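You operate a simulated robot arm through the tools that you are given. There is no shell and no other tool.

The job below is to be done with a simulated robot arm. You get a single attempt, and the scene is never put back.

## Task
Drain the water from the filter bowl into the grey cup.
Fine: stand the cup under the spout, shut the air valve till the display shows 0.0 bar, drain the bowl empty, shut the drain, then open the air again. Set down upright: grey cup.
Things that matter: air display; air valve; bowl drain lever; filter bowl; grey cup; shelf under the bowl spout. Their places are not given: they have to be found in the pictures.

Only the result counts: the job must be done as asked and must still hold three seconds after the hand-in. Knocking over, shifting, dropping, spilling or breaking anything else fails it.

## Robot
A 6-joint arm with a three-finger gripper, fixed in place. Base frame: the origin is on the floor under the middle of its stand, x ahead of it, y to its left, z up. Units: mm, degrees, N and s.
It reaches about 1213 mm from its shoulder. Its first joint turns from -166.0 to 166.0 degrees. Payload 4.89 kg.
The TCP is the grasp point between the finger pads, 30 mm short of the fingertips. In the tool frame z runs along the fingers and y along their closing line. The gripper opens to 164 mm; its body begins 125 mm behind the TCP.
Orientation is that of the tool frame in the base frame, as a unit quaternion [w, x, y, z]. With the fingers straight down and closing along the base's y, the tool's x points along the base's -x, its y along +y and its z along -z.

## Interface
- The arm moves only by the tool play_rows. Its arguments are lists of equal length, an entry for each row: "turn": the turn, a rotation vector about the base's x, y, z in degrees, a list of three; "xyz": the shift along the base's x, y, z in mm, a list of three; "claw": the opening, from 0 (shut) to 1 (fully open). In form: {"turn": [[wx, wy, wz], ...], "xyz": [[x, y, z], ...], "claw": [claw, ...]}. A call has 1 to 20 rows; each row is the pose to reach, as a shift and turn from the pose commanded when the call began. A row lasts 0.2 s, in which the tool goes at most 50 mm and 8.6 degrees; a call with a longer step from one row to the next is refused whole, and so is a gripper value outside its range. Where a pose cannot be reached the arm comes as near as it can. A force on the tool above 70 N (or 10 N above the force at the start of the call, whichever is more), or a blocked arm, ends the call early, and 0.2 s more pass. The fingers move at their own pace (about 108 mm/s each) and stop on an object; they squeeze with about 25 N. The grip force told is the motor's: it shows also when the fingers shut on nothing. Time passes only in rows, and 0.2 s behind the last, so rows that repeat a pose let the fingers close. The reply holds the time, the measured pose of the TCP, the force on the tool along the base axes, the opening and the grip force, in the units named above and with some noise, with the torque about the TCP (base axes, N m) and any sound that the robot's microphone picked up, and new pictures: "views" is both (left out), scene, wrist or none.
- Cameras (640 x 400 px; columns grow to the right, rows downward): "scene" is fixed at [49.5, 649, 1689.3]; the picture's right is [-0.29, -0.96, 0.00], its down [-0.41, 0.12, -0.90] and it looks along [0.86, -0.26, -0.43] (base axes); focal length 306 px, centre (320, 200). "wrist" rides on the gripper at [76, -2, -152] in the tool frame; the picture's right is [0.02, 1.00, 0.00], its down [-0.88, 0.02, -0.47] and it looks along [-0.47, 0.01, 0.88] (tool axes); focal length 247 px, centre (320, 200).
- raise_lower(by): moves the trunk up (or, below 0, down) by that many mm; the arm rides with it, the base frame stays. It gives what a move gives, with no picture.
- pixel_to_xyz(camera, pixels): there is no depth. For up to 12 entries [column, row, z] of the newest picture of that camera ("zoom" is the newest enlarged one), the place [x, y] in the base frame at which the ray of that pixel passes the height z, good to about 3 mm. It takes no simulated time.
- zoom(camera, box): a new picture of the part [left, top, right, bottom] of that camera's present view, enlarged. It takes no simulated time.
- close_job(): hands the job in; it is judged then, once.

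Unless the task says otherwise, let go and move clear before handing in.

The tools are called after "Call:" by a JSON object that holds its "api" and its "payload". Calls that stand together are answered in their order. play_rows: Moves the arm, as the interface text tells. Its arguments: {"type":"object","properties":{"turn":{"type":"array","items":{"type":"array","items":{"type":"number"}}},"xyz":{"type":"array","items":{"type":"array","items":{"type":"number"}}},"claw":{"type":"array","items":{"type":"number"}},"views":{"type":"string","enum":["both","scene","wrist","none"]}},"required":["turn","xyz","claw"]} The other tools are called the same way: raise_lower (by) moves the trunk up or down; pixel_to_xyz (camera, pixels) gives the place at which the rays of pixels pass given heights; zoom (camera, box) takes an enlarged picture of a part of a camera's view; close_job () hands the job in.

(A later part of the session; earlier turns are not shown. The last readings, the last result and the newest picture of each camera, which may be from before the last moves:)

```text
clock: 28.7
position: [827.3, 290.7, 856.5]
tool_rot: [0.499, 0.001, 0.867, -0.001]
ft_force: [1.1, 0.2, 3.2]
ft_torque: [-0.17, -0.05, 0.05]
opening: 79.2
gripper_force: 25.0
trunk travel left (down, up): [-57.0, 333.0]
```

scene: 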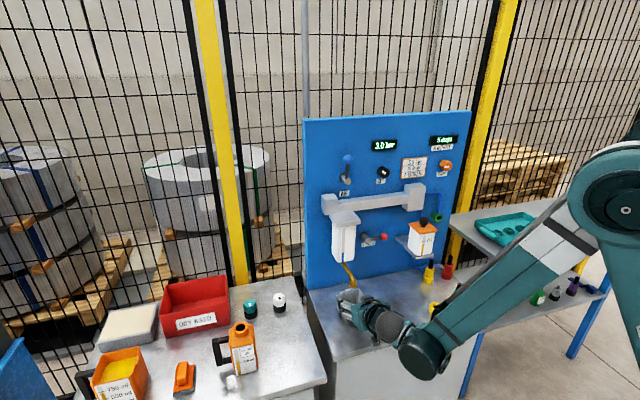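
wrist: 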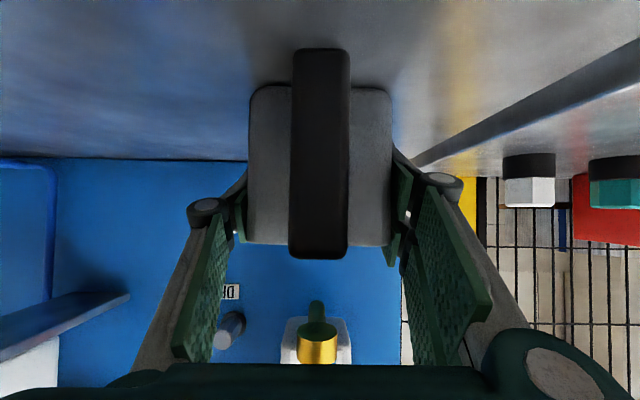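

Slight contact (3 N). I'll zoom to check a dark feature just under the collar near (316,312) before releasing.

Call:
{"api": "zoom", "payload": {"camera": "wrist", "box": [260, 270, 380, 370]}}

Call:
{"api": "zoom", "payload": {"camera": "scene", "box": [325, 255, 385, 325]}}

```text
4.00 times, centred on (320, 320) of wrist
```

zoom: 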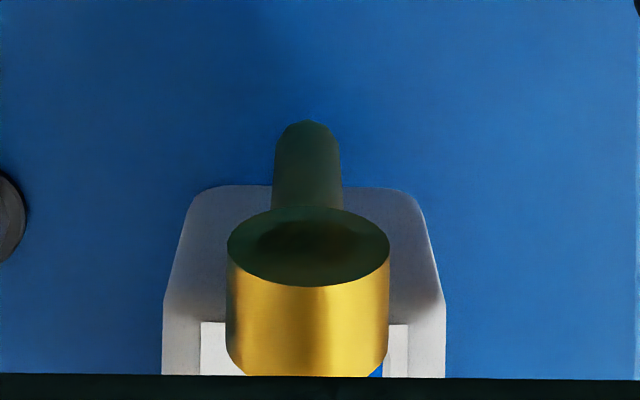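

```text
5.71 times, centred on (355, 290) of scene
```

zoom: 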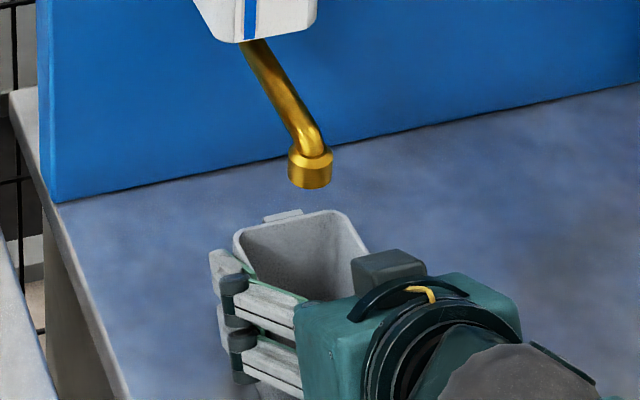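

The dark feature is just the pipe behind the collar seen from below. I'll verify the outlet centre against the cup centre from both cameras.

Call:
{"api": "pixel_to_xyz", "payload": {"camera": "wrist", "pixels": [[317, 331, 945], [317, 331, 951], [317, 331, 957]]}}

Call:
{"api": "pixel_to_xyz", "payload": {"camera": "scene", "pixels": [[353.4, 286.3, 945], [353.4, 286.3, 951], [353.4, 286.3, 957], [345.5, 294, 886], [358, 291.8, 886], [362.5, 299, 886], [342, 296.5, 886]]}}

```text
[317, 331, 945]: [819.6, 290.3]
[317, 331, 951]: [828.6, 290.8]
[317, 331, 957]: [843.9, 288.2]
```

```text
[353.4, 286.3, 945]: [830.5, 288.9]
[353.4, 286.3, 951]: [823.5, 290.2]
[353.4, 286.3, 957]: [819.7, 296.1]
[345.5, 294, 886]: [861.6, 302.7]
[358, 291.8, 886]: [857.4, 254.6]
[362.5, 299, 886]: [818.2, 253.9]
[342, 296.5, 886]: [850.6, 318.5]
```

The outlet is at about (826,290,949), right over the cup centre (~825,291). I'll open the gripper and retreat along the tool axis.

Call:
{"api": "play_rows", "payload": {"turn": [[0, 0, 0], [0, 0, 0], [0, 0, 0], [0, 0, 0], [0, 0, 0], [0, 0, 0], [0, 0, 0], [0, 0, 0], [0, 0, 0]], "xyz": [[0, 0, 0], [0, 0, 0], [0, 0, 0], [0, 0, 0], [-20, 0, 11.5], [-50, 0, 29], [-85, 0, 49], [-125, 0, 72], [-150, 0, 87]], "claw": [0.5, 0.6, 0.75, 0.75, 0.75, 0.75, 0.75, 0.75, 0.75]}}

Call:
{"api": "zoom", "payload": {"camera": "scene", "box": [310, 220, 430, 340]}}

```text
clock: 30.7
position: [679.4, 289.3, 944.6]
tool_rot: [0.499, 0.0, 0.867, -0.001]
ft_force: [0.3, 1.4, -0.7]
ft_torque: [-0.04, 0.01, -0.12]
opening: 123.1
gripper_force: 0.1
trunk travel left (down, up): [-57.0, 333.0]
```

scene: 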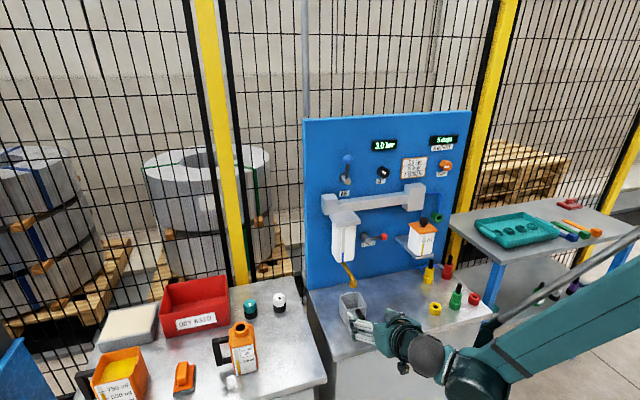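
wrist: 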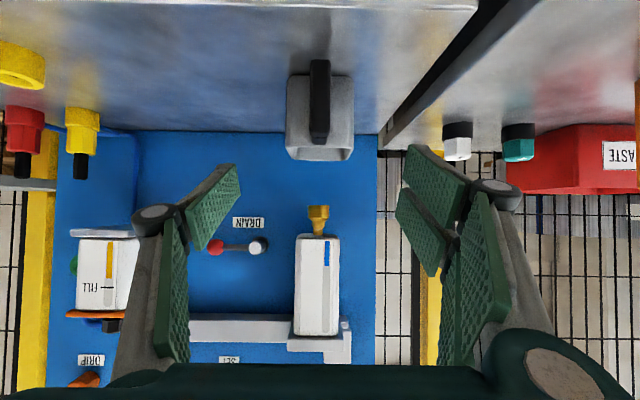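

```text
3.33 times, centred on (370, 280) of scene
```

zoom: 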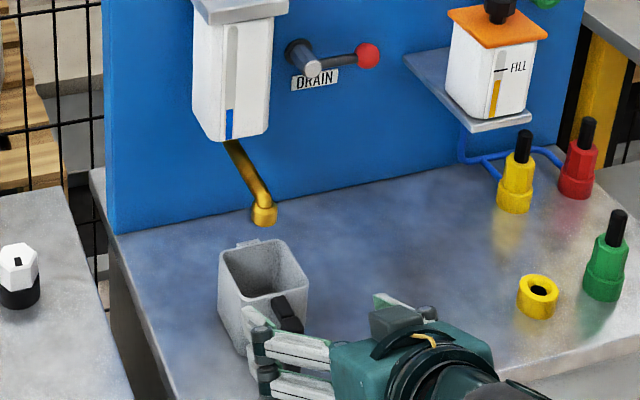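

The cup stands centred under the spout, and the retreat is clear. Next is the AIR lever, so I'll raise the trunk 200 mm to work at its height.

Call:
{"api": "raise_lower", "payload": {"by": 200}}

```text
clock: 32.9
position: [679.1, 289.2, 1143.7]
tool_rot: [0.499, 0.0, 0.866, 0.0]
ft_force: [0.2, 0.1, 0.9]
ft_torque: [-0.01, -0.02, 0.01]
opening: 122.8
gripper_force: 0.0
trunk travel left (down, up): [-257.0, 133.0]
```

Trunk raised. I'll move in front of the AIR lever with the fingers level (an extra −30° pitch), at about x=800, y=270, z=1370.

Call:
{"api": "play_rows", "payload": {"turn": [[0, -4, 0], [0, -8, 0], [0, -12, 0], [0, -16, 0], [0, -20, 0], [0, -24, 0], [0, -28, 0], [0, -30, 0], [0, -30, 0]], "xyz": [[5, -2, 30], [15, -5, 65], [30, -8, 100], [50, -11, 135], [70, -14, 165], [90, -17, 195], [110, -19, 218], [121, -19, 226], [121, -19, 226]], "claw": [0.7, 0.6, 0.5, 0.5, 0.5, 0.5, 0.5, 0.5, 0.5]}}

```text
clock: 34.9
position: [798.9, 269.8, 1368.2]
tool_rot: [0.706, 0.0, 0.708, 0.0]
ft_force: [0.7, -0.1, 0.3]
ft_torque: [-0.01, -0.03, -0.02]
opening: 81.7
gripper_force: 0.1
trunk travel left (down, up): [-257.0, 133.0]
```

scene: 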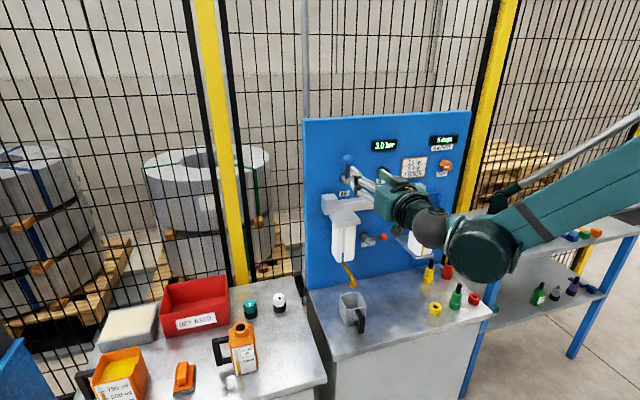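
wrist: 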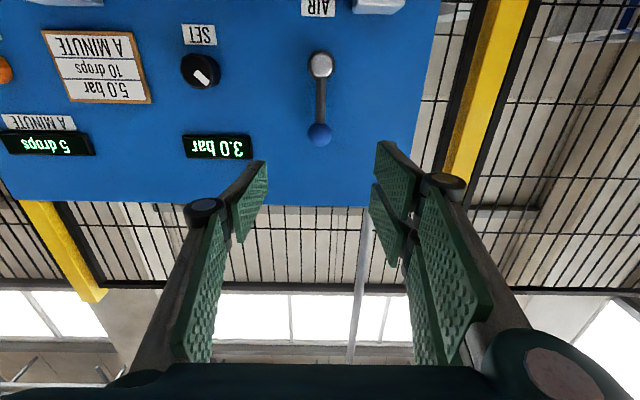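

The wrist view shows the lever ball at (319,134) and the shaft at (320,64), close to in line. I'll refine both positions.

Call:
{"api": "pixel_to_xyz", "payload": {"camera": "wrist", "pixels": [[319, 134, 1365], [319, 134, 1370], [319, 134, 1375], [320.5, 64, 1290], [320.5, 64, 1294], [320.5, 64, 1298], [216, 147, 1395], [200, 70, 1300]]}}

Call:
{"api": "zoom", "payload": {"camera": "wrist", "box": [240, 20, 400, 200]}}

```text
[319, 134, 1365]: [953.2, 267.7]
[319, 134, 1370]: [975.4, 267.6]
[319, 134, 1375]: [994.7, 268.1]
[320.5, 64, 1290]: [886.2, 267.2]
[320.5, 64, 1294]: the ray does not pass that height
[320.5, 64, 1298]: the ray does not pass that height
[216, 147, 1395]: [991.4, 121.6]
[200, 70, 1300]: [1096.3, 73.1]
```

```text
2.22 times, centred on (320, 110) of wrist
```

zoom: 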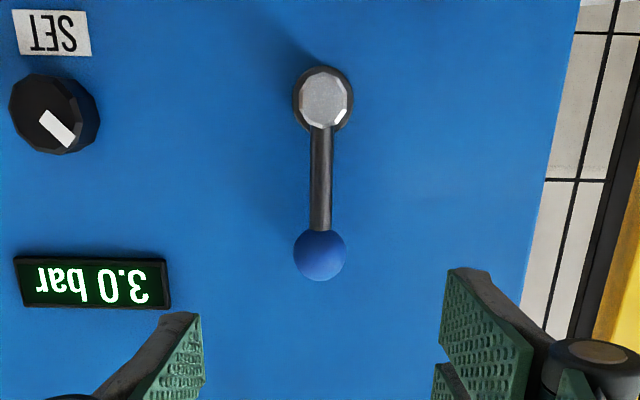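

The ball is at (975,268,1370) and the shaft axis is near (269,1290). I'll advance so the pads straddle the ball, with the fingertips stopping about 25 mm short of the panel.

Call:
{"api": "play_rows", "payload": {"turn": [[0, 0, 0], [0, 0, 0], [0, 0, 0], [0, 0, 0], [0, 0, 0], [0, 0, 0]], "xyz": [[40, -2, 2], [80, -2, 2], [115, -2, 2], [140, -2, 2], [154, -2, 2], [154, -2, 2]], "claw": [0.5, 0.5, 0.5, 0.5, 0.5, 0.5]}}

```text
clock: 36.3
position: [951.6, 267.9, 1371.9]
tool_rot: [0.706, 0.0, 0.708, 0.0]
ft_force: [0.2, -0.2, -0.3]
ft_torque: [0.04, -0.01, -0.05]
opening: 81.9
gripper_force: 0.0
trunk travel left (down, up): [-257.0, 133.0]
```

scene: 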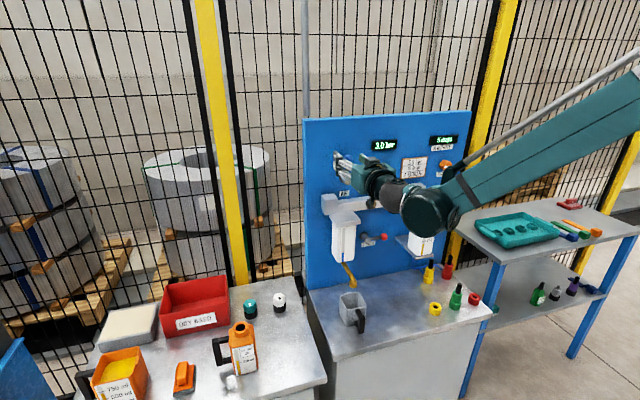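
wrist: 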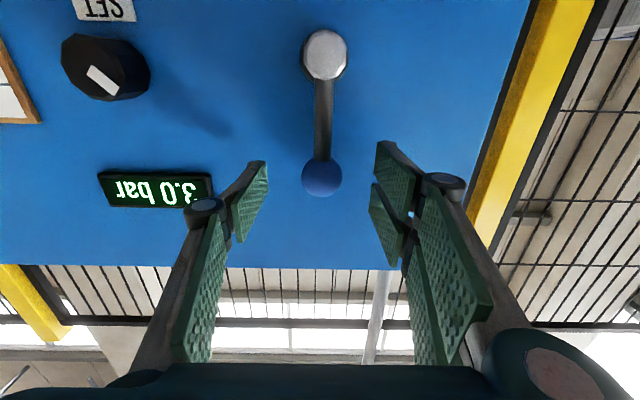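

The ball at (321,178) lies between the pads near the tips. I'll advance 5 mm more and close gently on it.

Call:
{"api": "play_rows", "payload": {"turn": [[0, 0, 0], [0, 0, 0], [0, 0, 0], [0, 0, 0], [0, 0, 0], [0, 0, 0]], "xyz": [[5, 0, 0], [5, 0, 0], [5, 0, 0], [5, 0, 0], [5, 0, 0], [5, 0, 0]], "claw": [0.45, 0.35, 0.25, 0.15, 0.12, 0.12]}}

```text
clock: 37.7
position: [956.1, 269.7, 1372.7]
tool_rot: [0.706, -0.001, 0.708, 0.0]
ft_force: [4.5, 9.8, 8.2]
ft_torque: [0.23, -0.2, 0.26]
opening: 30.6
gripper_force: 44.9
trunk travel left (down, up): [-257.0, 133.0]
```

scene: 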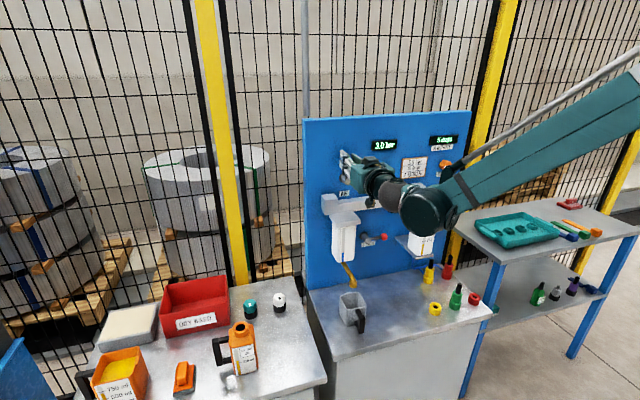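
wrist: 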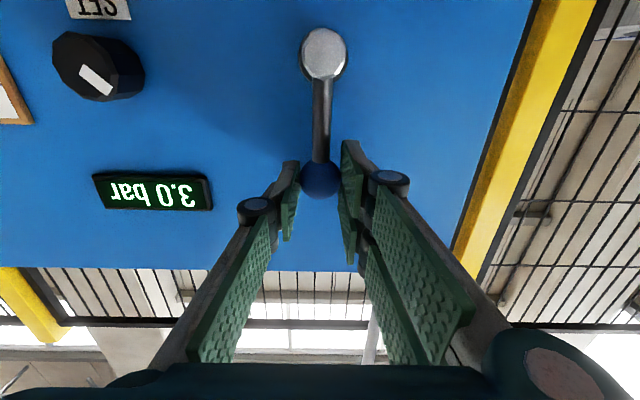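

The ball is gripped (30.6 mm). The drain lever points right (−y) while shut and this one points up while open, so I'll try turning it toward −y by 20° on the arc and check the force.

Call:
{"api": "play_rows", "payload": {"turn": [[4, 0, 0], [8, 0, 0], [12, 0, 0], [16, 0, 0], [20, 0, 0], [20, 0, 0]], "xyz": [[0, -5.4, -0.2], [0, -10.9, -0.8], [0, -16.2, -1.7], [0, -21.5, -3], [0, -26.7, -4.7], [0, -26.7, -4.7]], "claw": [0.12, 0.12, 0.12, 0.12, 0.12, 0.12], "views": "wrist"}}

```text
clock: 38.4
position: [957.2, 269.6, 1370.2]
tool_rot: [0.703, 0.054, 0.706, 0.065]
ft_force: [2.3, 30.8, -1.4]
ft_torque: [-0.14, 0.56, 0.99]
opening: 30.3
gripper_force: 45.7
trunk travel left (down, up): [-257.0, 133.0]
stopped in row 3: the force on the tool passed its limit at 76 N (the readings are from after the stop); the commanded pose is now the measured one
```

wrist: 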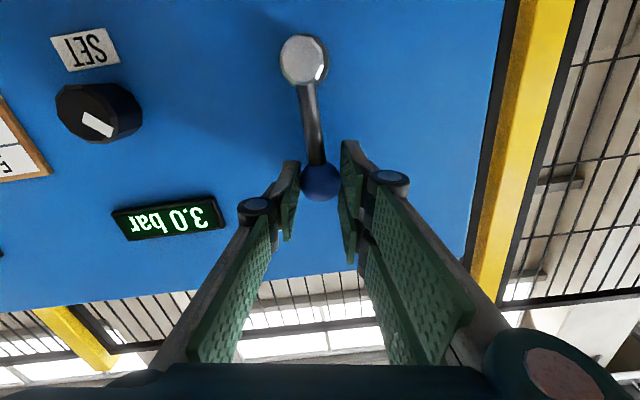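

It blocked at 76 N toward −y and the ball did not move, so the valve turns the other way. I'll untwist the tool and rotate toward +y.

Call:
{"api": "play_rows", "payload": {"turn": [[-5, 0, 0], [-9.7, 0, 0], [-13.7, 0, 0], [-17.7, 0, 0], [-21.7, 0, 0], [-25.7, 0, 0], [-29.7, 0, 0], [-29.7, 0, 0]], "xyz": [[0, 0, 0], [0, 0, 0], [0, 5.4, -0.2], [0, 10.9, -0.8], [0, 16.2, -1.7], [0, 21.5, -3], [0, 26.7, -4.7], [0, 26.7, -4.7]], "claw": [0.12, 0.12, 0.12, 0.12, 0.12, 0.12, 0.12, 0.12], "views": "both"}}

```text
clock: 40.2
position: [956.7, 287.3, 1366.9]
tool_rot: [0.695, -0.126, 0.698, -0.119]
ft_force: [-6.5, -5.0, 12.9]
ft_torque: [-0.56, -0.26, -0.16]
opening: 30.8
gripper_force: 45.3
trunk travel left (down, up): [-257.0, 133.0]
```

scene: 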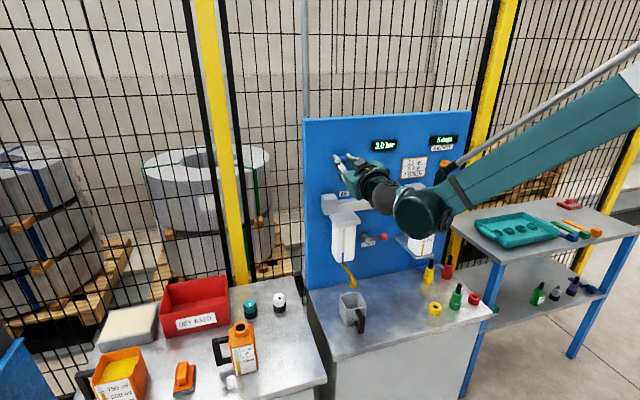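
wrist: 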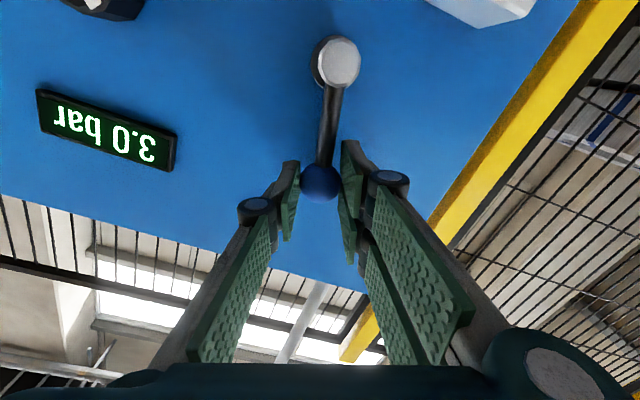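

The lever moves freely toward +y (now ~14°, little force). I'll continue on the arc about the shaft to ~68°, rolling the tool with it.

Call:
{"api": "play_rows", "payload": {"turn": [[0, 0, 0], [-6, 0, 0], [-12, 0, 0], [-18, 0, 0], [-24, 0, 0], [-30, 0, 0], [-36, 0, 0], [-42, 0, 0], [-48, 0, 0], [-48, 0, 0]], "xyz": [[0, 8, -2.5], [0, 15.5, -5.7], [0, 22.5, -9.6], [0, 29.1, -14.2], [0, 35.2, -19.5], [0, 40.7, -25.4], [0, 45.5, -31.8], [0, 49.7, -38.8], [0, 53.1, -46.1], [0, 53.1, -46.1]], "claw": [0.12, 0.12, 0.12, 0.12, 0.12, 0.12, 0.12, 0.12, 0.12, 0.12], "views": "both"}}

```text
clock: 42.4
position: [957.8, 343.0, 1319.9]
tool_rot: [0.583, -0.398, 0.589, -0.393]
ft_force: [-0.9, 14.1, 8.0]
ft_torque: [-0.21, -0.31, 0.58]
opening: 30.2
gripper_force: 45.2
trunk travel left (down, up): [-257.0, 133.0]
```

scene: 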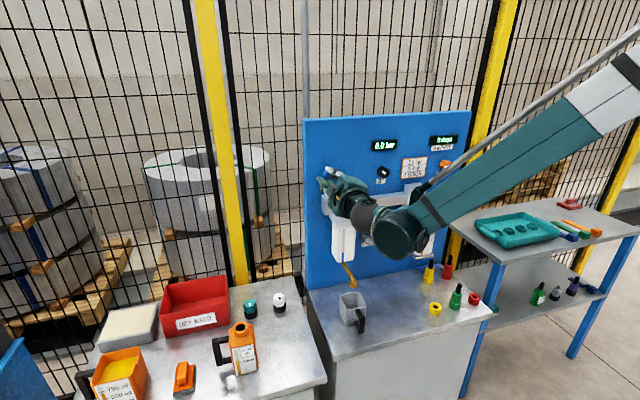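
wrist: 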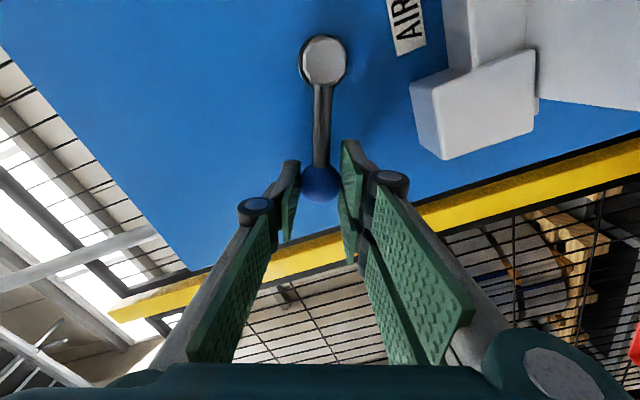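

The lever is now at ~69°, and the scene display seems to have dropped. I'll zoom to read it.

Call:
{"api": "zoom", "payload": {"camera": "scene", "box": [360, 130, 460, 192]}}

Call:
{"api": "zoom", "payload": {"camera": "scene", "box": [310, 150, 410, 212]}}

```text
6.40 times, centred on (410, 161) of scene
```

zoom: 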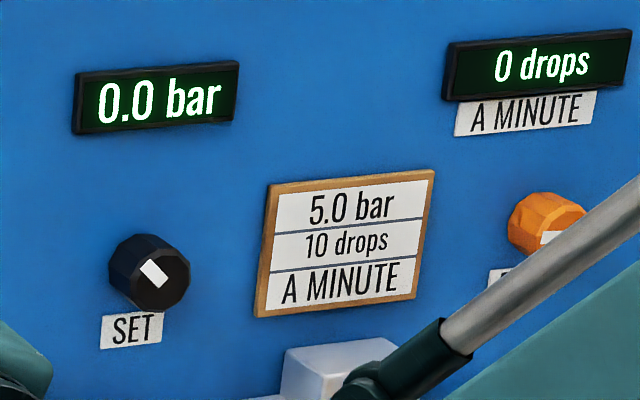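

```text
6.40 times, centred on (360, 181) of scene
```

zoom: 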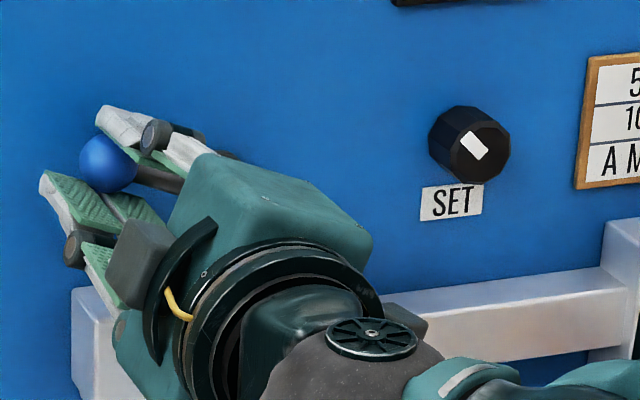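

The display reads 0.0 bar and drops are at 0. I'll turn the lever another 8° toward its stop and watch the nearby block at (440,110).

Call:
{"api": "play_rows", "payload": {"turn": [[-3, 0, 0], [-6, 0, 0], [-8, 0, 0], [-8, 0, 0]], "xyz": [[0, 1.3, -4], [0, 2.5, -8], [0, 3.2, -10.5], [0, 3.2, -10.5]], "claw": [0.12, 0.12, 0.12, 0.12], "views": "wrist"}}

Call:
{"api": "zoom", "payload": {"camera": "scene", "box": [310, 130, 410, 212]}}

```text
clock: 43.4
position: [957.9, 346.0, 1309.5]
tool_rot: [0.555, -0.437, 0.56, -0.433]
ft_force: [-1.4, 20.8, 6.8]
ft_torque: [-0.19, -0.12, 0.46]
opening: 30.3
gripper_force: 44.4
trunk travel left (down, up): [-257.0, 133.0]
```

wrist: 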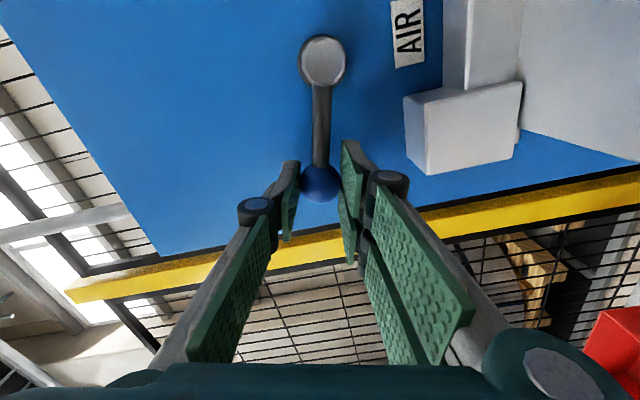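

```text
4.88 times, centred on (360, 171) of scene
```

zoom: 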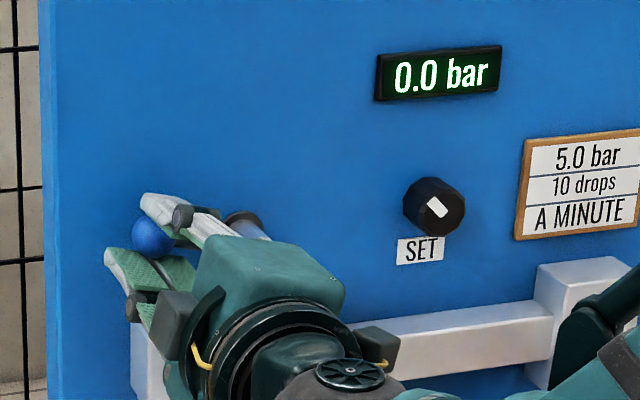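

The display holds at 0.0 bar with the lever at ~77°. Before opening I'll check how close the block below the fingers is, so I can open only as far as is safe.

Call:
{"api": "pixel_to_xyz", "payload": {"camera": "wrist", "pixels": [[405, 97, 1240], [405, 97, 1230], [405, 97, 1220], [426, 175, 1240], [426, 175, 1230], [426, 175, 1220], [523, 82, 1230], [523, 82, 1180], [514, 160, 1230], [514, 160, 1180], [322, 183, 1300], [320, 60, 1290]]}}

Call:
{"api": "pixel_to_xyz", "payload": {"camera": "scene", "pixels": [[337, 204, 1220], [337, 204, 1230], [337, 204, 1240], [321, 196, 1220], [321, 196, 1230], [321, 196, 1240]]}}

Call:
{"api": "zoom", "payload": {"camera": "scene", "box": [310, 170, 370, 220]}}

```text
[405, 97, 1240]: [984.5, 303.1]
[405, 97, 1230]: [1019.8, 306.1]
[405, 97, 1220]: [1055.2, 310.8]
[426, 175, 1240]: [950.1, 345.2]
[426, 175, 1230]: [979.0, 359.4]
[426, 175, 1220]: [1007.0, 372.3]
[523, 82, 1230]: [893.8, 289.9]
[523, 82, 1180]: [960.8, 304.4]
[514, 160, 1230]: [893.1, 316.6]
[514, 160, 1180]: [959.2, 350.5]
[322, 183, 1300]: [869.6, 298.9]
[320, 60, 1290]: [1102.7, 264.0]
```

```text
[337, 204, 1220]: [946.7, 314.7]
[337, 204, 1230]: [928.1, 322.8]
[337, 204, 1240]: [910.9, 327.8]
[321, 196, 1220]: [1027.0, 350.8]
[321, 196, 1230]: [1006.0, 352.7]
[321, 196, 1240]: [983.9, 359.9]
```

```text
8.00 times, centred on (340, 195) of scene
```

zoom: 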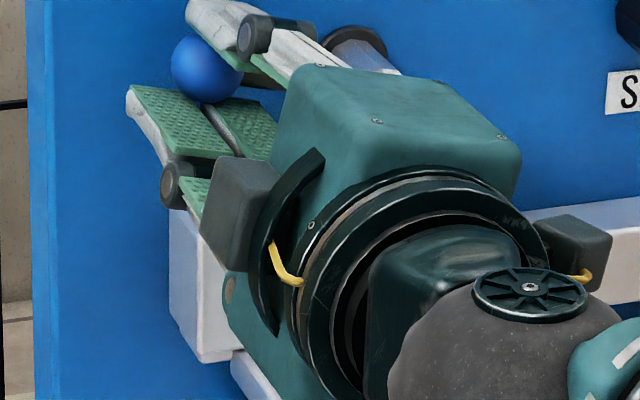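

The block's front face is at x≈960 and its top at z≈1236, so the knuckles pass in front and the fingertips stay about 25 mm above it. I'll turn another 10° toward the shut stop.

Call:
{"api": "play_rows", "payload": {"turn": [[-4, 0, 0], [-7, 0, 0], [-10, 0, 0], [-10, 0, 0]], "xyz": [[0, 1.5, -5.5], [0, 2.5, -9.7], [0, 3, -13.8], [0, 3, -13.8]], "claw": [0.12, 0.12, 0.12, 0.12], "views": "wrist"}}

```text
clock: 44.4
position: [957.1, 348.3, 1295.8]
tool_rot: [0.513, -0.483, 0.521, -0.481]
ft_force: [-2.5, 16.7, -0.7]
ft_torque: [0.05, 0.04, 0.06]
opening: 30.3
gripper_force: 45.0
trunk travel left (down, up): [-257.0, 133.0]
```

wrist: 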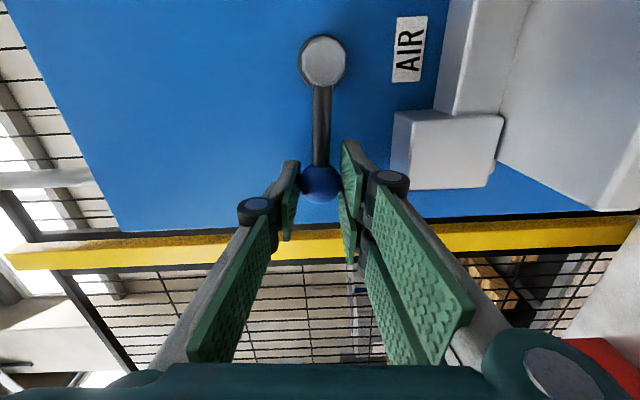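

The lever is at ~87°, effectively fully shut. I'll open slightly (49 mm) and back straight out.

Call:
{"api": "play_rows", "payload": {"turn": [[0, 0, 0], [0, 0, 0], [0, 0, 0], [0, 0, 0], [0, 0, 0], [0, 0, 0], [0, 0, 0]], "xyz": [[0, 0, 0], [0, 0, 0], [0, 0, 0], [-20, 0, 0], [-60, 0, 0], [-105, 0, 0], [-150, 0, 0]], "claw": [0.25, 0.3, 0.3, 0.3, 0.3, 0.3, 0.3], "views": "both"}}

Call:
{"api": "zoom", "payload": {"camera": "scene", "box": [310, 130, 410, 212]}}

```text
clock: 46.0
position: [804.4, 346.9, 1294.1]
tool_rot: [0.514, -0.483, 0.521, -0.48]
ft_force: [0.7, 0.2, 0.3]
ft_torque: [-0.03, -0.09, 0.03]
opening: 49.4
gripper_force: 0.1
trunk travel left (down, up): [-257.0, 133.0]
```

scene: 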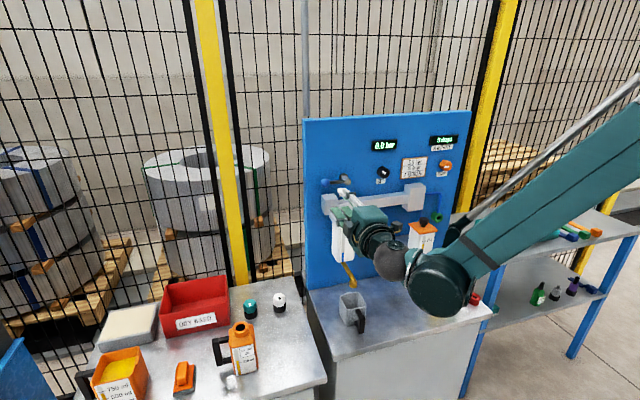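
wrist: 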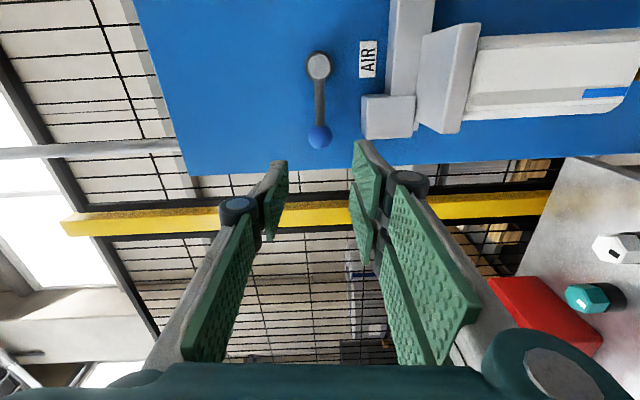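

```text
4.88 times, centred on (360, 171) of scene
```

zoom: 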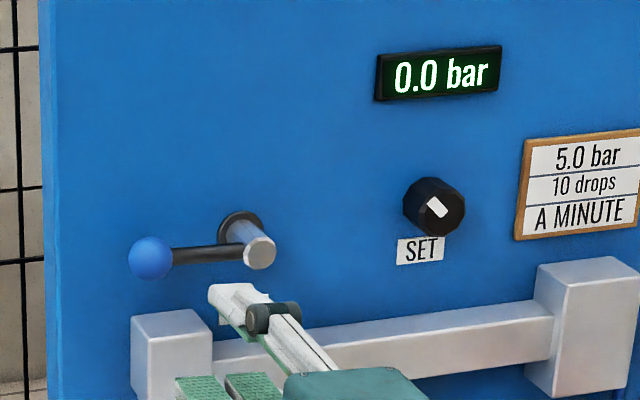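

The air is shut: the lever is horizontal toward +y and the display reads 0.0 bar. Next is the DRAIN lever. I'll move to y≈97 away from the panel, then lower the trunk.

Call:
{"api": "play_rows", "payload": {"turn": [[0, 0, 0], [0, 0, 0], [0, 0, 0], [0, 0, 0], [0, 0, 0], [0, 0, 0], [0, 0, 0]], "xyz": [[-15, -30, -5], [-35, -70, -15], [-44, -115, -25], [-44, -160, -40], [-44, -205, -55], [-44, -250, -60], [-44, -250, -60]], "claw": [0.4, 0.5, 0.5, 0.5, 0.5, 0.5, 0.5], "views": "none"}}

Call:
{"api": "raise_lower", "payload": {"by": -200}}

Call:
{"api": "play_rows", "payload": {"turn": [[0, 0, 0], [0, 0, 0]], "xyz": [[0, 0, 0], [0, 0, 0]], "claw": [0.5, 0.5], "views": "both"}}

```text
clock: 47.6
position: [762.8, 95.9, 1237.2]
tool_rot: [0.514, -0.483, 0.521, -0.481]
ft_force: [-0.3, 0.0, -0.1]
ft_torque: [0.01, 0.0, 0.07]
opening: 82.0
gripper_force: 0.0
trunk travel left (down, up): [-257.0, 133.0]
```

```text
clock: 49.8
position: [762.3, 96.7, 1036.8]
tool_rot: [0.514, -0.483, 0.522, -0.48]
ft_force: [-0.2, 0.6, -1.2]
ft_torque: [-0.01, 0.04, 0.0]
opening: 82.0
gripper_force: 0.1
trunk travel left (down, up): [-57.0, 333.0]
```

```text
clock: 50.4
position: [763.2, 97.0, 1035.6]
tool_rot: [0.515, -0.483, 0.521, -0.48]
ft_force: [1.3, 0.5, -0.2]
ft_torque: [0.0, 0.0, 0.02]
opening: 82.1
gripper_force: 0.0
trunk travel left (down, up): [-57.0, 333.0]
```

scene: 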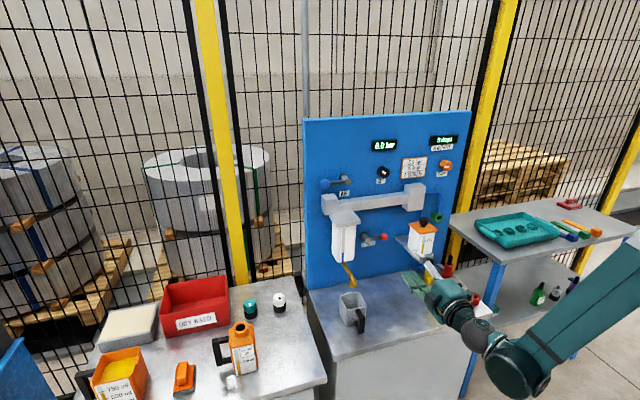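
wrist: 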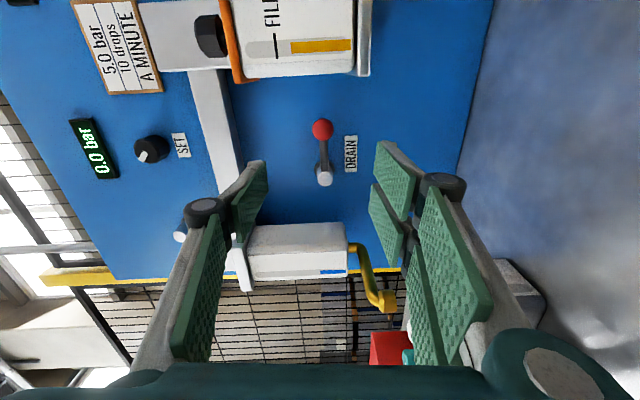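

The wrist camera (now on the −y side) shows the drain ball at (322,128) and the shaft at (324,177), with the FILL reservoir just above. I'll refine the ball position.

Call:
{"api": "pixel_to_xyz", "payload": {"camera": "wrist", "pixels": [[322, 128, 1020], [322, 128, 1024], [322, 128, 1026], [322, 128, 1028], [324, 177, 1015], [324, 177, 1018], [324, 177, 1020], [324, 177, 1022], [324, 177, 1024], [357, 75, 1000], [372, 75, 988], [235, 80, 1100]]}}

Call:
{"api": "zoom", "payload": {"camera": "wrist", "box": [220, 0, 420, 220]}}

Call:
{"api": "zoom", "payload": {"camera": "scene", "box": [320, 200, 480, 320]}}

```text
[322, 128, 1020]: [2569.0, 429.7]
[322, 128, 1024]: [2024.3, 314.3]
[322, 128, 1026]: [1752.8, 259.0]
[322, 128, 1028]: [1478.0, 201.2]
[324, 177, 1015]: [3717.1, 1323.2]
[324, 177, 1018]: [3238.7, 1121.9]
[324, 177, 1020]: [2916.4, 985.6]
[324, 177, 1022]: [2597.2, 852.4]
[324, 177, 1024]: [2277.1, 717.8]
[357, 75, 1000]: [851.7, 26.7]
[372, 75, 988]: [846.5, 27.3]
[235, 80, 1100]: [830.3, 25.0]
```

```text
1.82 times, centred on (320, 110) of wrist
```

zoom: 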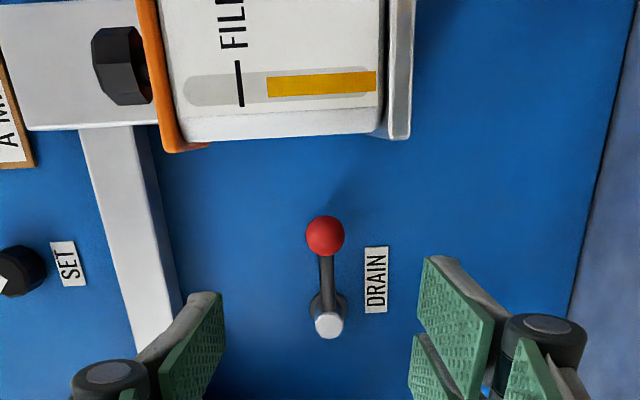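

```text
3.33 times, centred on (400, 260) of scene
```

zoom: 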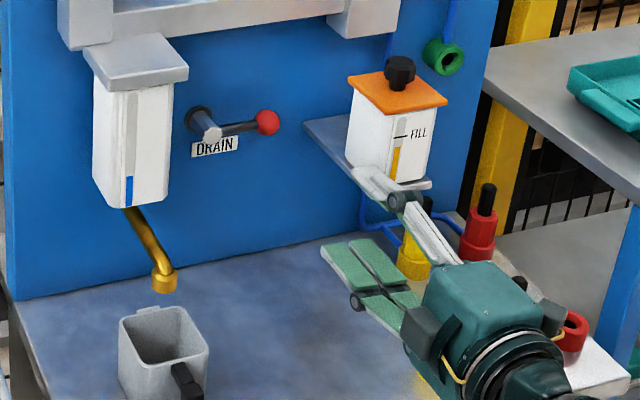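

The ball is about (979,97,1030) and the reservoir edge is at y≈27, x≥846, so the gripper clears it. I'll advance with the pads above and below the ball.

Call:
{"api": "play_rows", "payload": {"turn": [[0, 0, 0], [0, 0, 0], [0, 0, 0], [0, 0, 0], [0, 0, 0], [0, 0, 0], [0, 0, 0]], "xyz": [[35, 0, -5], [75, 0, -5], [110, 0, -5], [140, 0, -5], [165, 0, -5], [184, 0, -5], [184, 0, -5]], "claw": [0.5, 0.5, 0.5, 0.5, 0.5, 0.5, 0.5], "views": "both"}}

Call:
{"api": "zoom", "payload": {"camera": "scene", "box": [320, 180, 480, 300]}}

```text
clock: 52.0
position: [946.9, 95.5, 1030.9]
tool_rot: [0.514, -0.484, 0.521, -0.48]
ft_force: [-0.6, -0.7, -0.4]
ft_torque: [-0.02, 0.0, -0.03]
opening: 82.0
gripper_force: 0.1
trunk travel left (down, up): [-57.0, 333.0]
```

scene: 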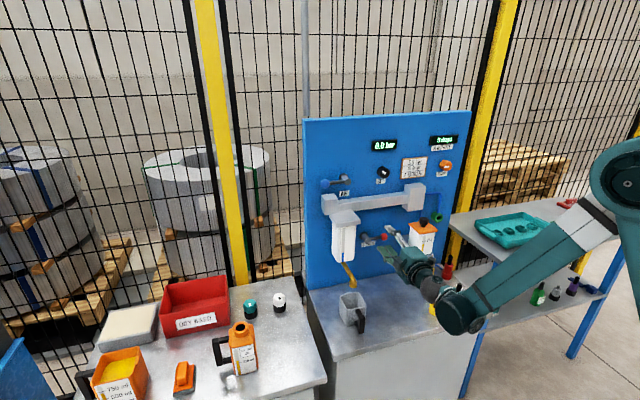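
wrist: 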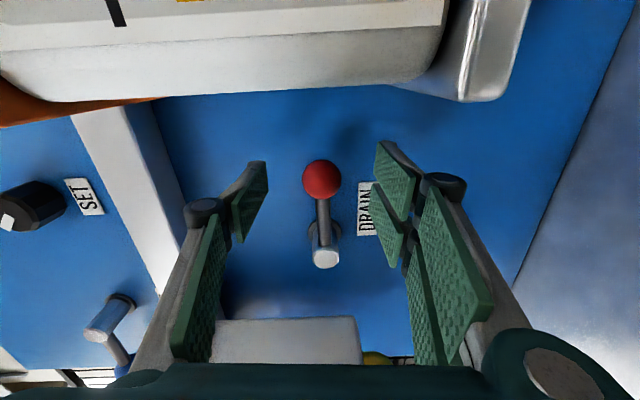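

```text
3.33 times, centred on (400, 240) of scene
```

zoom: 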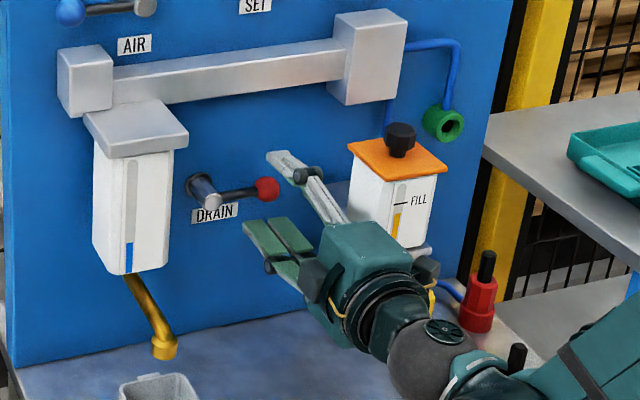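

The ball at (322,180) is centred between the pads and is 23 mm ahead of the TCP. I'll advance 5 mm and close on it.

Call:
{"api": "play_rows", "payload": {"turn": [[0, 0, 0], [0, 0, 0], [0, 0, 0], [0, 0, 0], [0, 0, 0], [0, 0, 0]], "xyz": [[5, 0, 0], [5, 0, 0], [5, 0, 0], [5, 0, 0], [5, 0, 0], [5, 0, 0]], "claw": [0.45, 0.35, 0.25, 0.15, 0.12, 0.12], "views": "wrist"}}

```text
clock: 53.4
position: [951.4, 97.5, 1031.6]
tool_rot: [0.514, -0.484, 0.521, -0.48]
ft_force: [1.7, -1.3, 0.1]
ft_torque: [0.04, 0.0, -0.05]
opening: 30.8
gripper_force: 45.0
trunk travel left (down, up): [-57.0, 333.0]
```

wrist: 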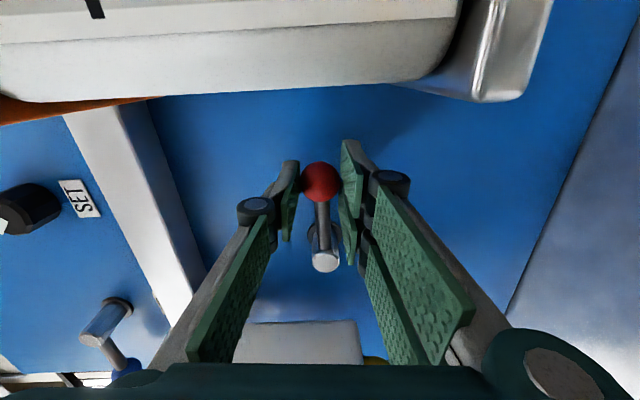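

The drain ball is gripped. I'll test the downward direction with a small 8° arc and read the force.

Call:
{"api": "play_rows", "payload": {"turn": [[2.5, 0, 0], [5, 0, 0], [8, 0, 0], [8, 0, 0]], "xyz": [[0, 0.1, -3], [0, 0.3, -5.9], [0, 0.7, -9.5], [0, 0.7, -9.5]], "claw": [0.12, 0.12, 0.12, 0.12], "views": "wrist"}}

```text
clock: 54.1
position: [951.4, 98.4, 1028.1]
tool_rot: [0.541, -0.455, 0.545, -0.451]
ft_force: [6.3, 0.9, 61.0]
ft_torque: [0.15, -1.48, 0.08]
opening: 30.9
gripper_force: 45.2
trunk travel left (down, up): [-57.0, 333.0]
stopped in row 3: the force on the tool passed its limit at 80 N (the readings are from after the stop); the commanded pose is now the measured one
```

wrist: 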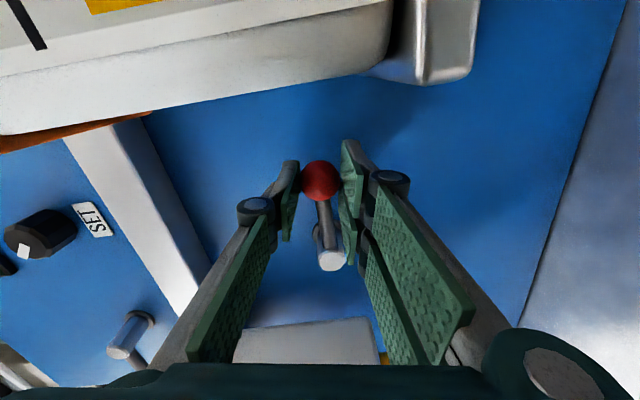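

Down is blocked (61 N up on the tool), so the drain opens upward. I'll untwist and raise the ball along the arc to ~20°.

Call:
{"api": "play_rows", "payload": {"turn": [[-5.6, 0, 0], [-9.6, 0, 0], [-13.6, 0, 0], [-17.6, 0, 0], [-21.6, 0, 0], [-25.6, 0, 0], [-25.6, 0, 0]], "xyz": [[0, -0.5, 3.5], [0, -0.3, 8.2], [0, 0.2, 13], [0, 1, 17.6], [0, 2.1, 22.2], [0, 3.6, 26.8], [0, 3.6, 26.8]], "claw": [0.12, 0.12, 0.12, 0.12, 0.12, 0.12, 0.12], "views": "both"}}

Call:
{"api": "zoom", "payload": {"camera": "scene", "box": [320, 190, 440, 325]}}

```text
clock: 55.7
position: [952.4, 101.7, 1052.3]
tool_rot: [-0.425, 0.563, -0.434, 0.561]
ft_force: [-22.5, -16.5, 5.0]
ft_torque: [-0.01, -0.13, -0.41]
opening: 30.6
gripper_force: 44.9
trunk travel left (down, up): [-57.0, 333.0]
```

scene: 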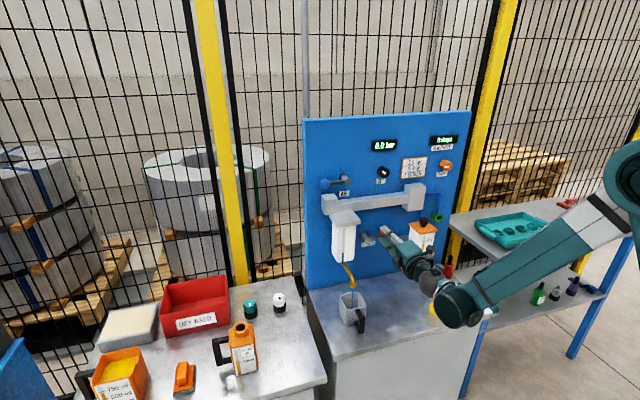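
wrist: 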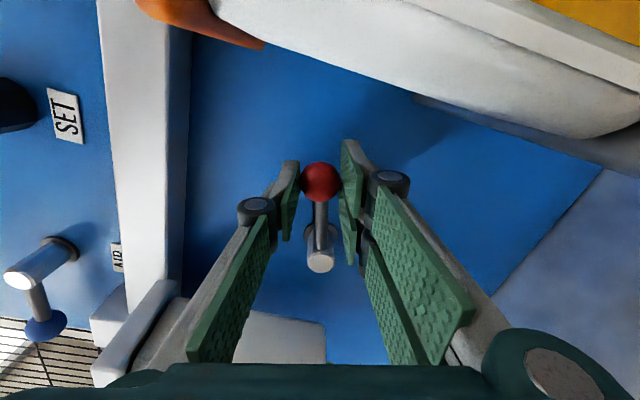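

```text
2.96 times, centred on (380, 258) of scene
```

zoom: 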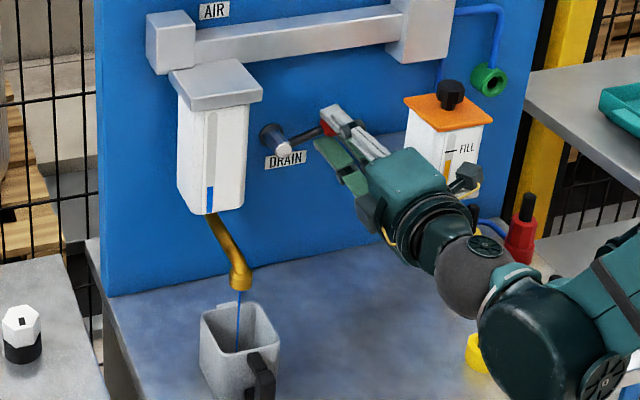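

Water is already flowing: a blue stream runs from the spout into the cup. I'll hold here and watch the bowl level.

Call:
{"api": "play_rows", "payload": {"turn": [[0, 0, 0], [0, 0, 0], [0, 0, 0], [0, 0, 0], [0, 0, 0], [0, 0, 0], [0, 0, 0], [0, 0, 0], [0, 0, 0], [0, 0, 0], [0, 0, 0], [0, 0, 0], [0, 0, 0], [0, 0, 0], [0, 0, 0], [0, 0, 0], [0, 0, 0], [0, 0, 0], [0, 0, 0], [0, 0, 0]], "xyz": [[-2, 0, 0], [-2, 0, 0], [-2, 0, 0], [-2, 0, 0], [-2, 0, 0], [-2, 0, 0], [-2, 0, 0], [-2, 0, 0], [-2, 0, 0], [-2, 0, 0], [-2, 0, 0], [-2, 0, 0], [-2, 0, 0], [-2, 0, 0], [-2, 0, 0], [-2, 0, 0], [-2, 0, 0], [-2, 0, 0], [-2, 0, 0], [-2, 0, 0]], "claw": [0.12, 0.12, 0.12, 0.12, 0.12, 0.12, 0.12, 0.12, 0.12, 0.12, 0.12, 0.12, 0.12, 0.12, 0.12, 0.12, 0.12, 0.12, 0.12, 0.12], "views": "none"}}

Call:
{"api": "zoom", "payload": {"camera": "scene", "box": [320, 200, 400, 325]}}

```text
clock: 59.9
position: [951.7, 101.4, 1051.5]
tool_rot: [-0.426, 0.563, -0.434, 0.559]
ft_force: [27.4, -14.9, 2.5]
ft_torque: [-0.08, -0.12, -0.47]
opening: 30.9
gripper_force: 45.0
trunk travel left (down, up): [-57.0, 333.0]
```

```text
3.20 times, centred on (360, 262) of scene
```

zoom: 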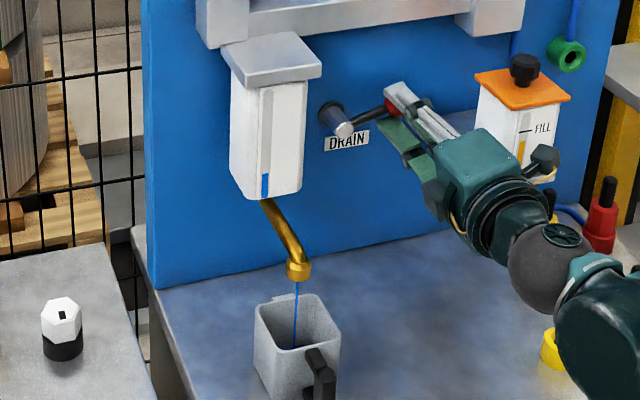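

The stream lands inside the cup but the level falls slowly at this opening. I'll open further along the arc to ~60°.

Call:
{"api": "play_rows", "payload": {"turn": [[-6, 0, 0], [-12, 0, 0], [-18, 0, 0], [-24, 0, 0], [-30, 0, 0], [-36, 0, 0], [-42, 0, 0], [-42, 0, 0]], "xyz": [[1, 2.5, 6.4], [1, 5.7, 12.7], [1, 9.5, 18.6], [1, 14, 24.1], [1, 19, 29.1], [1, 24.4, 33.5], [1, 30.4, 37.4], [1, 30.4, 37.4]], "claw": [0.12, 0.12, 0.12, 0.12, 0.12, 0.12, 0.12, 0.12], "views": "both"}}

Call:
{"api": "zoom", "payload": {"camera": "scene", "box": [320, 200, 400, 325]}}

```text
clock: 61.7
position: [951.7, 132.0, 1090.6]
tool_rot: [-0.196, 0.678, -0.204, 0.679]
ft_force: [17.0, -26.5, 32.6]
ft_torque: [-0.05, -0.87, -0.67]
opening: 31.0
gripper_force: 44.7
trunk travel left (down, up): [-57.0, 333.0]
```

scene: 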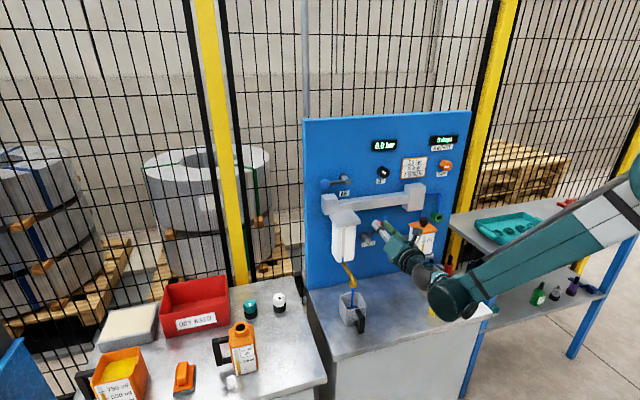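
wrist: 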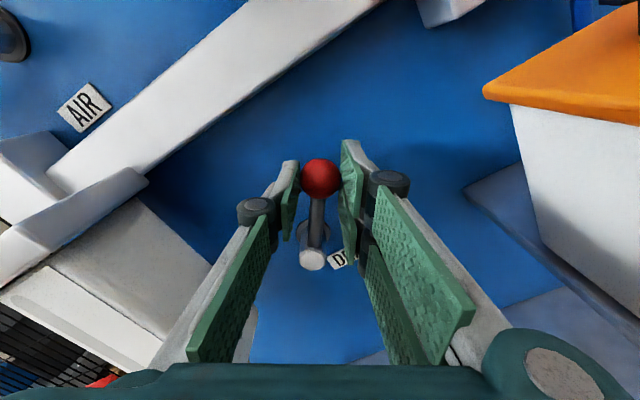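

```text
3.20 times, centred on (360, 262) of scene
```

zoom: 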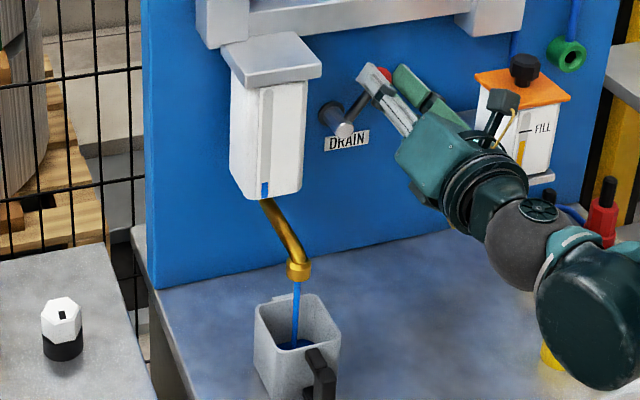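

The stream is stronger, the bowl level is dropping and water is visible in the cup. I'll ease ~3 mm outward to relieve the radial force and keep draining.

Call:
{"api": "play_rows", "payload": {"turn": [[0, 0, 0], [0, 0, 0], [0, 0, 0], [0, 0, 0], [0, 0, 0], [0, 0, 0], [0, 0, 0], [0, 0, 0], [0, 0, 0], [0, 0, 0], [0, 0, 0], [0, 0, 0], [0, 0, 0], [0, 0, 0], [0, 0, 0], [0, 0, 0], [0, 0, 0], [0, 0, 0], [0, 0, 0], [0, 0, 0]], "xyz": [[0.5, -1.5, 2.5], [0.5, -1.5, 2.5], [0.5, -1.5, 2.5], [0.5, -1.5, 2.5], [0.5, -1.5, 2.5], [0.5, -1.5, 2.5], [0.5, -1.5, 2.5], [0.5, -1.5, 2.5], [0.5, -1.5, 2.5], [0.5, -1.5, 2.5], [0.5, -1.5, 2.5], [0.5, -1.5, 2.5], [0.5, -1.5, 2.5], [0.5, -1.5, 2.5], [0.5, -1.5, 2.5], [0.5, -1.5, 2.5], [0.5, -1.5, 2.5], [0.5, -1.5, 2.5], [0.5, -1.5, 2.5], [0.5, -1.5, 2.5]], "claw": [0.12, 0.12, 0.12, 0.12, 0.12, 0.12, 0.12, 0.12, 0.12, 0.12, 0.12, 0.12, 0.12, 0.12, 0.12, 0.12, 0.12, 0.12, 0.12, 0.12], "views": "none"}}

Call:
{"api": "zoom", "payload": {"camera": "scene", "box": [320, 220, 380, 320]}}

```text
clock: 65.9
position: [952.8, 131.5, 1091.3]
tool_rot: [-0.196, 0.678, -0.203, 0.678]
ft_force: [-18.2, 12.5, -15.8]
ft_torque: [0.12, 0.44, 0.3]
opening: 30.4
gripper_force: 44.5
trunk travel left (down, up): [-57.0, 333.0]
```

```text
4.00 times, centred on (350, 270) of scene
```

zoom: 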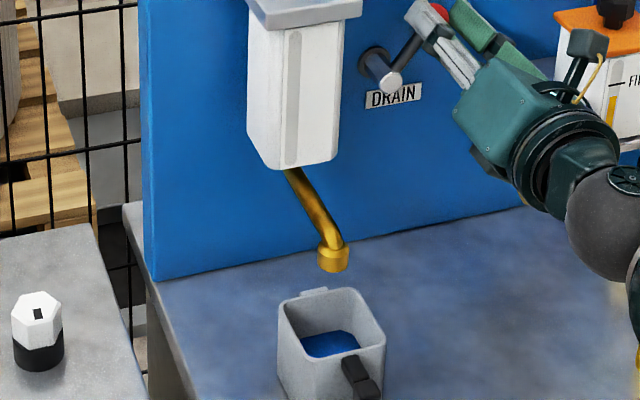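

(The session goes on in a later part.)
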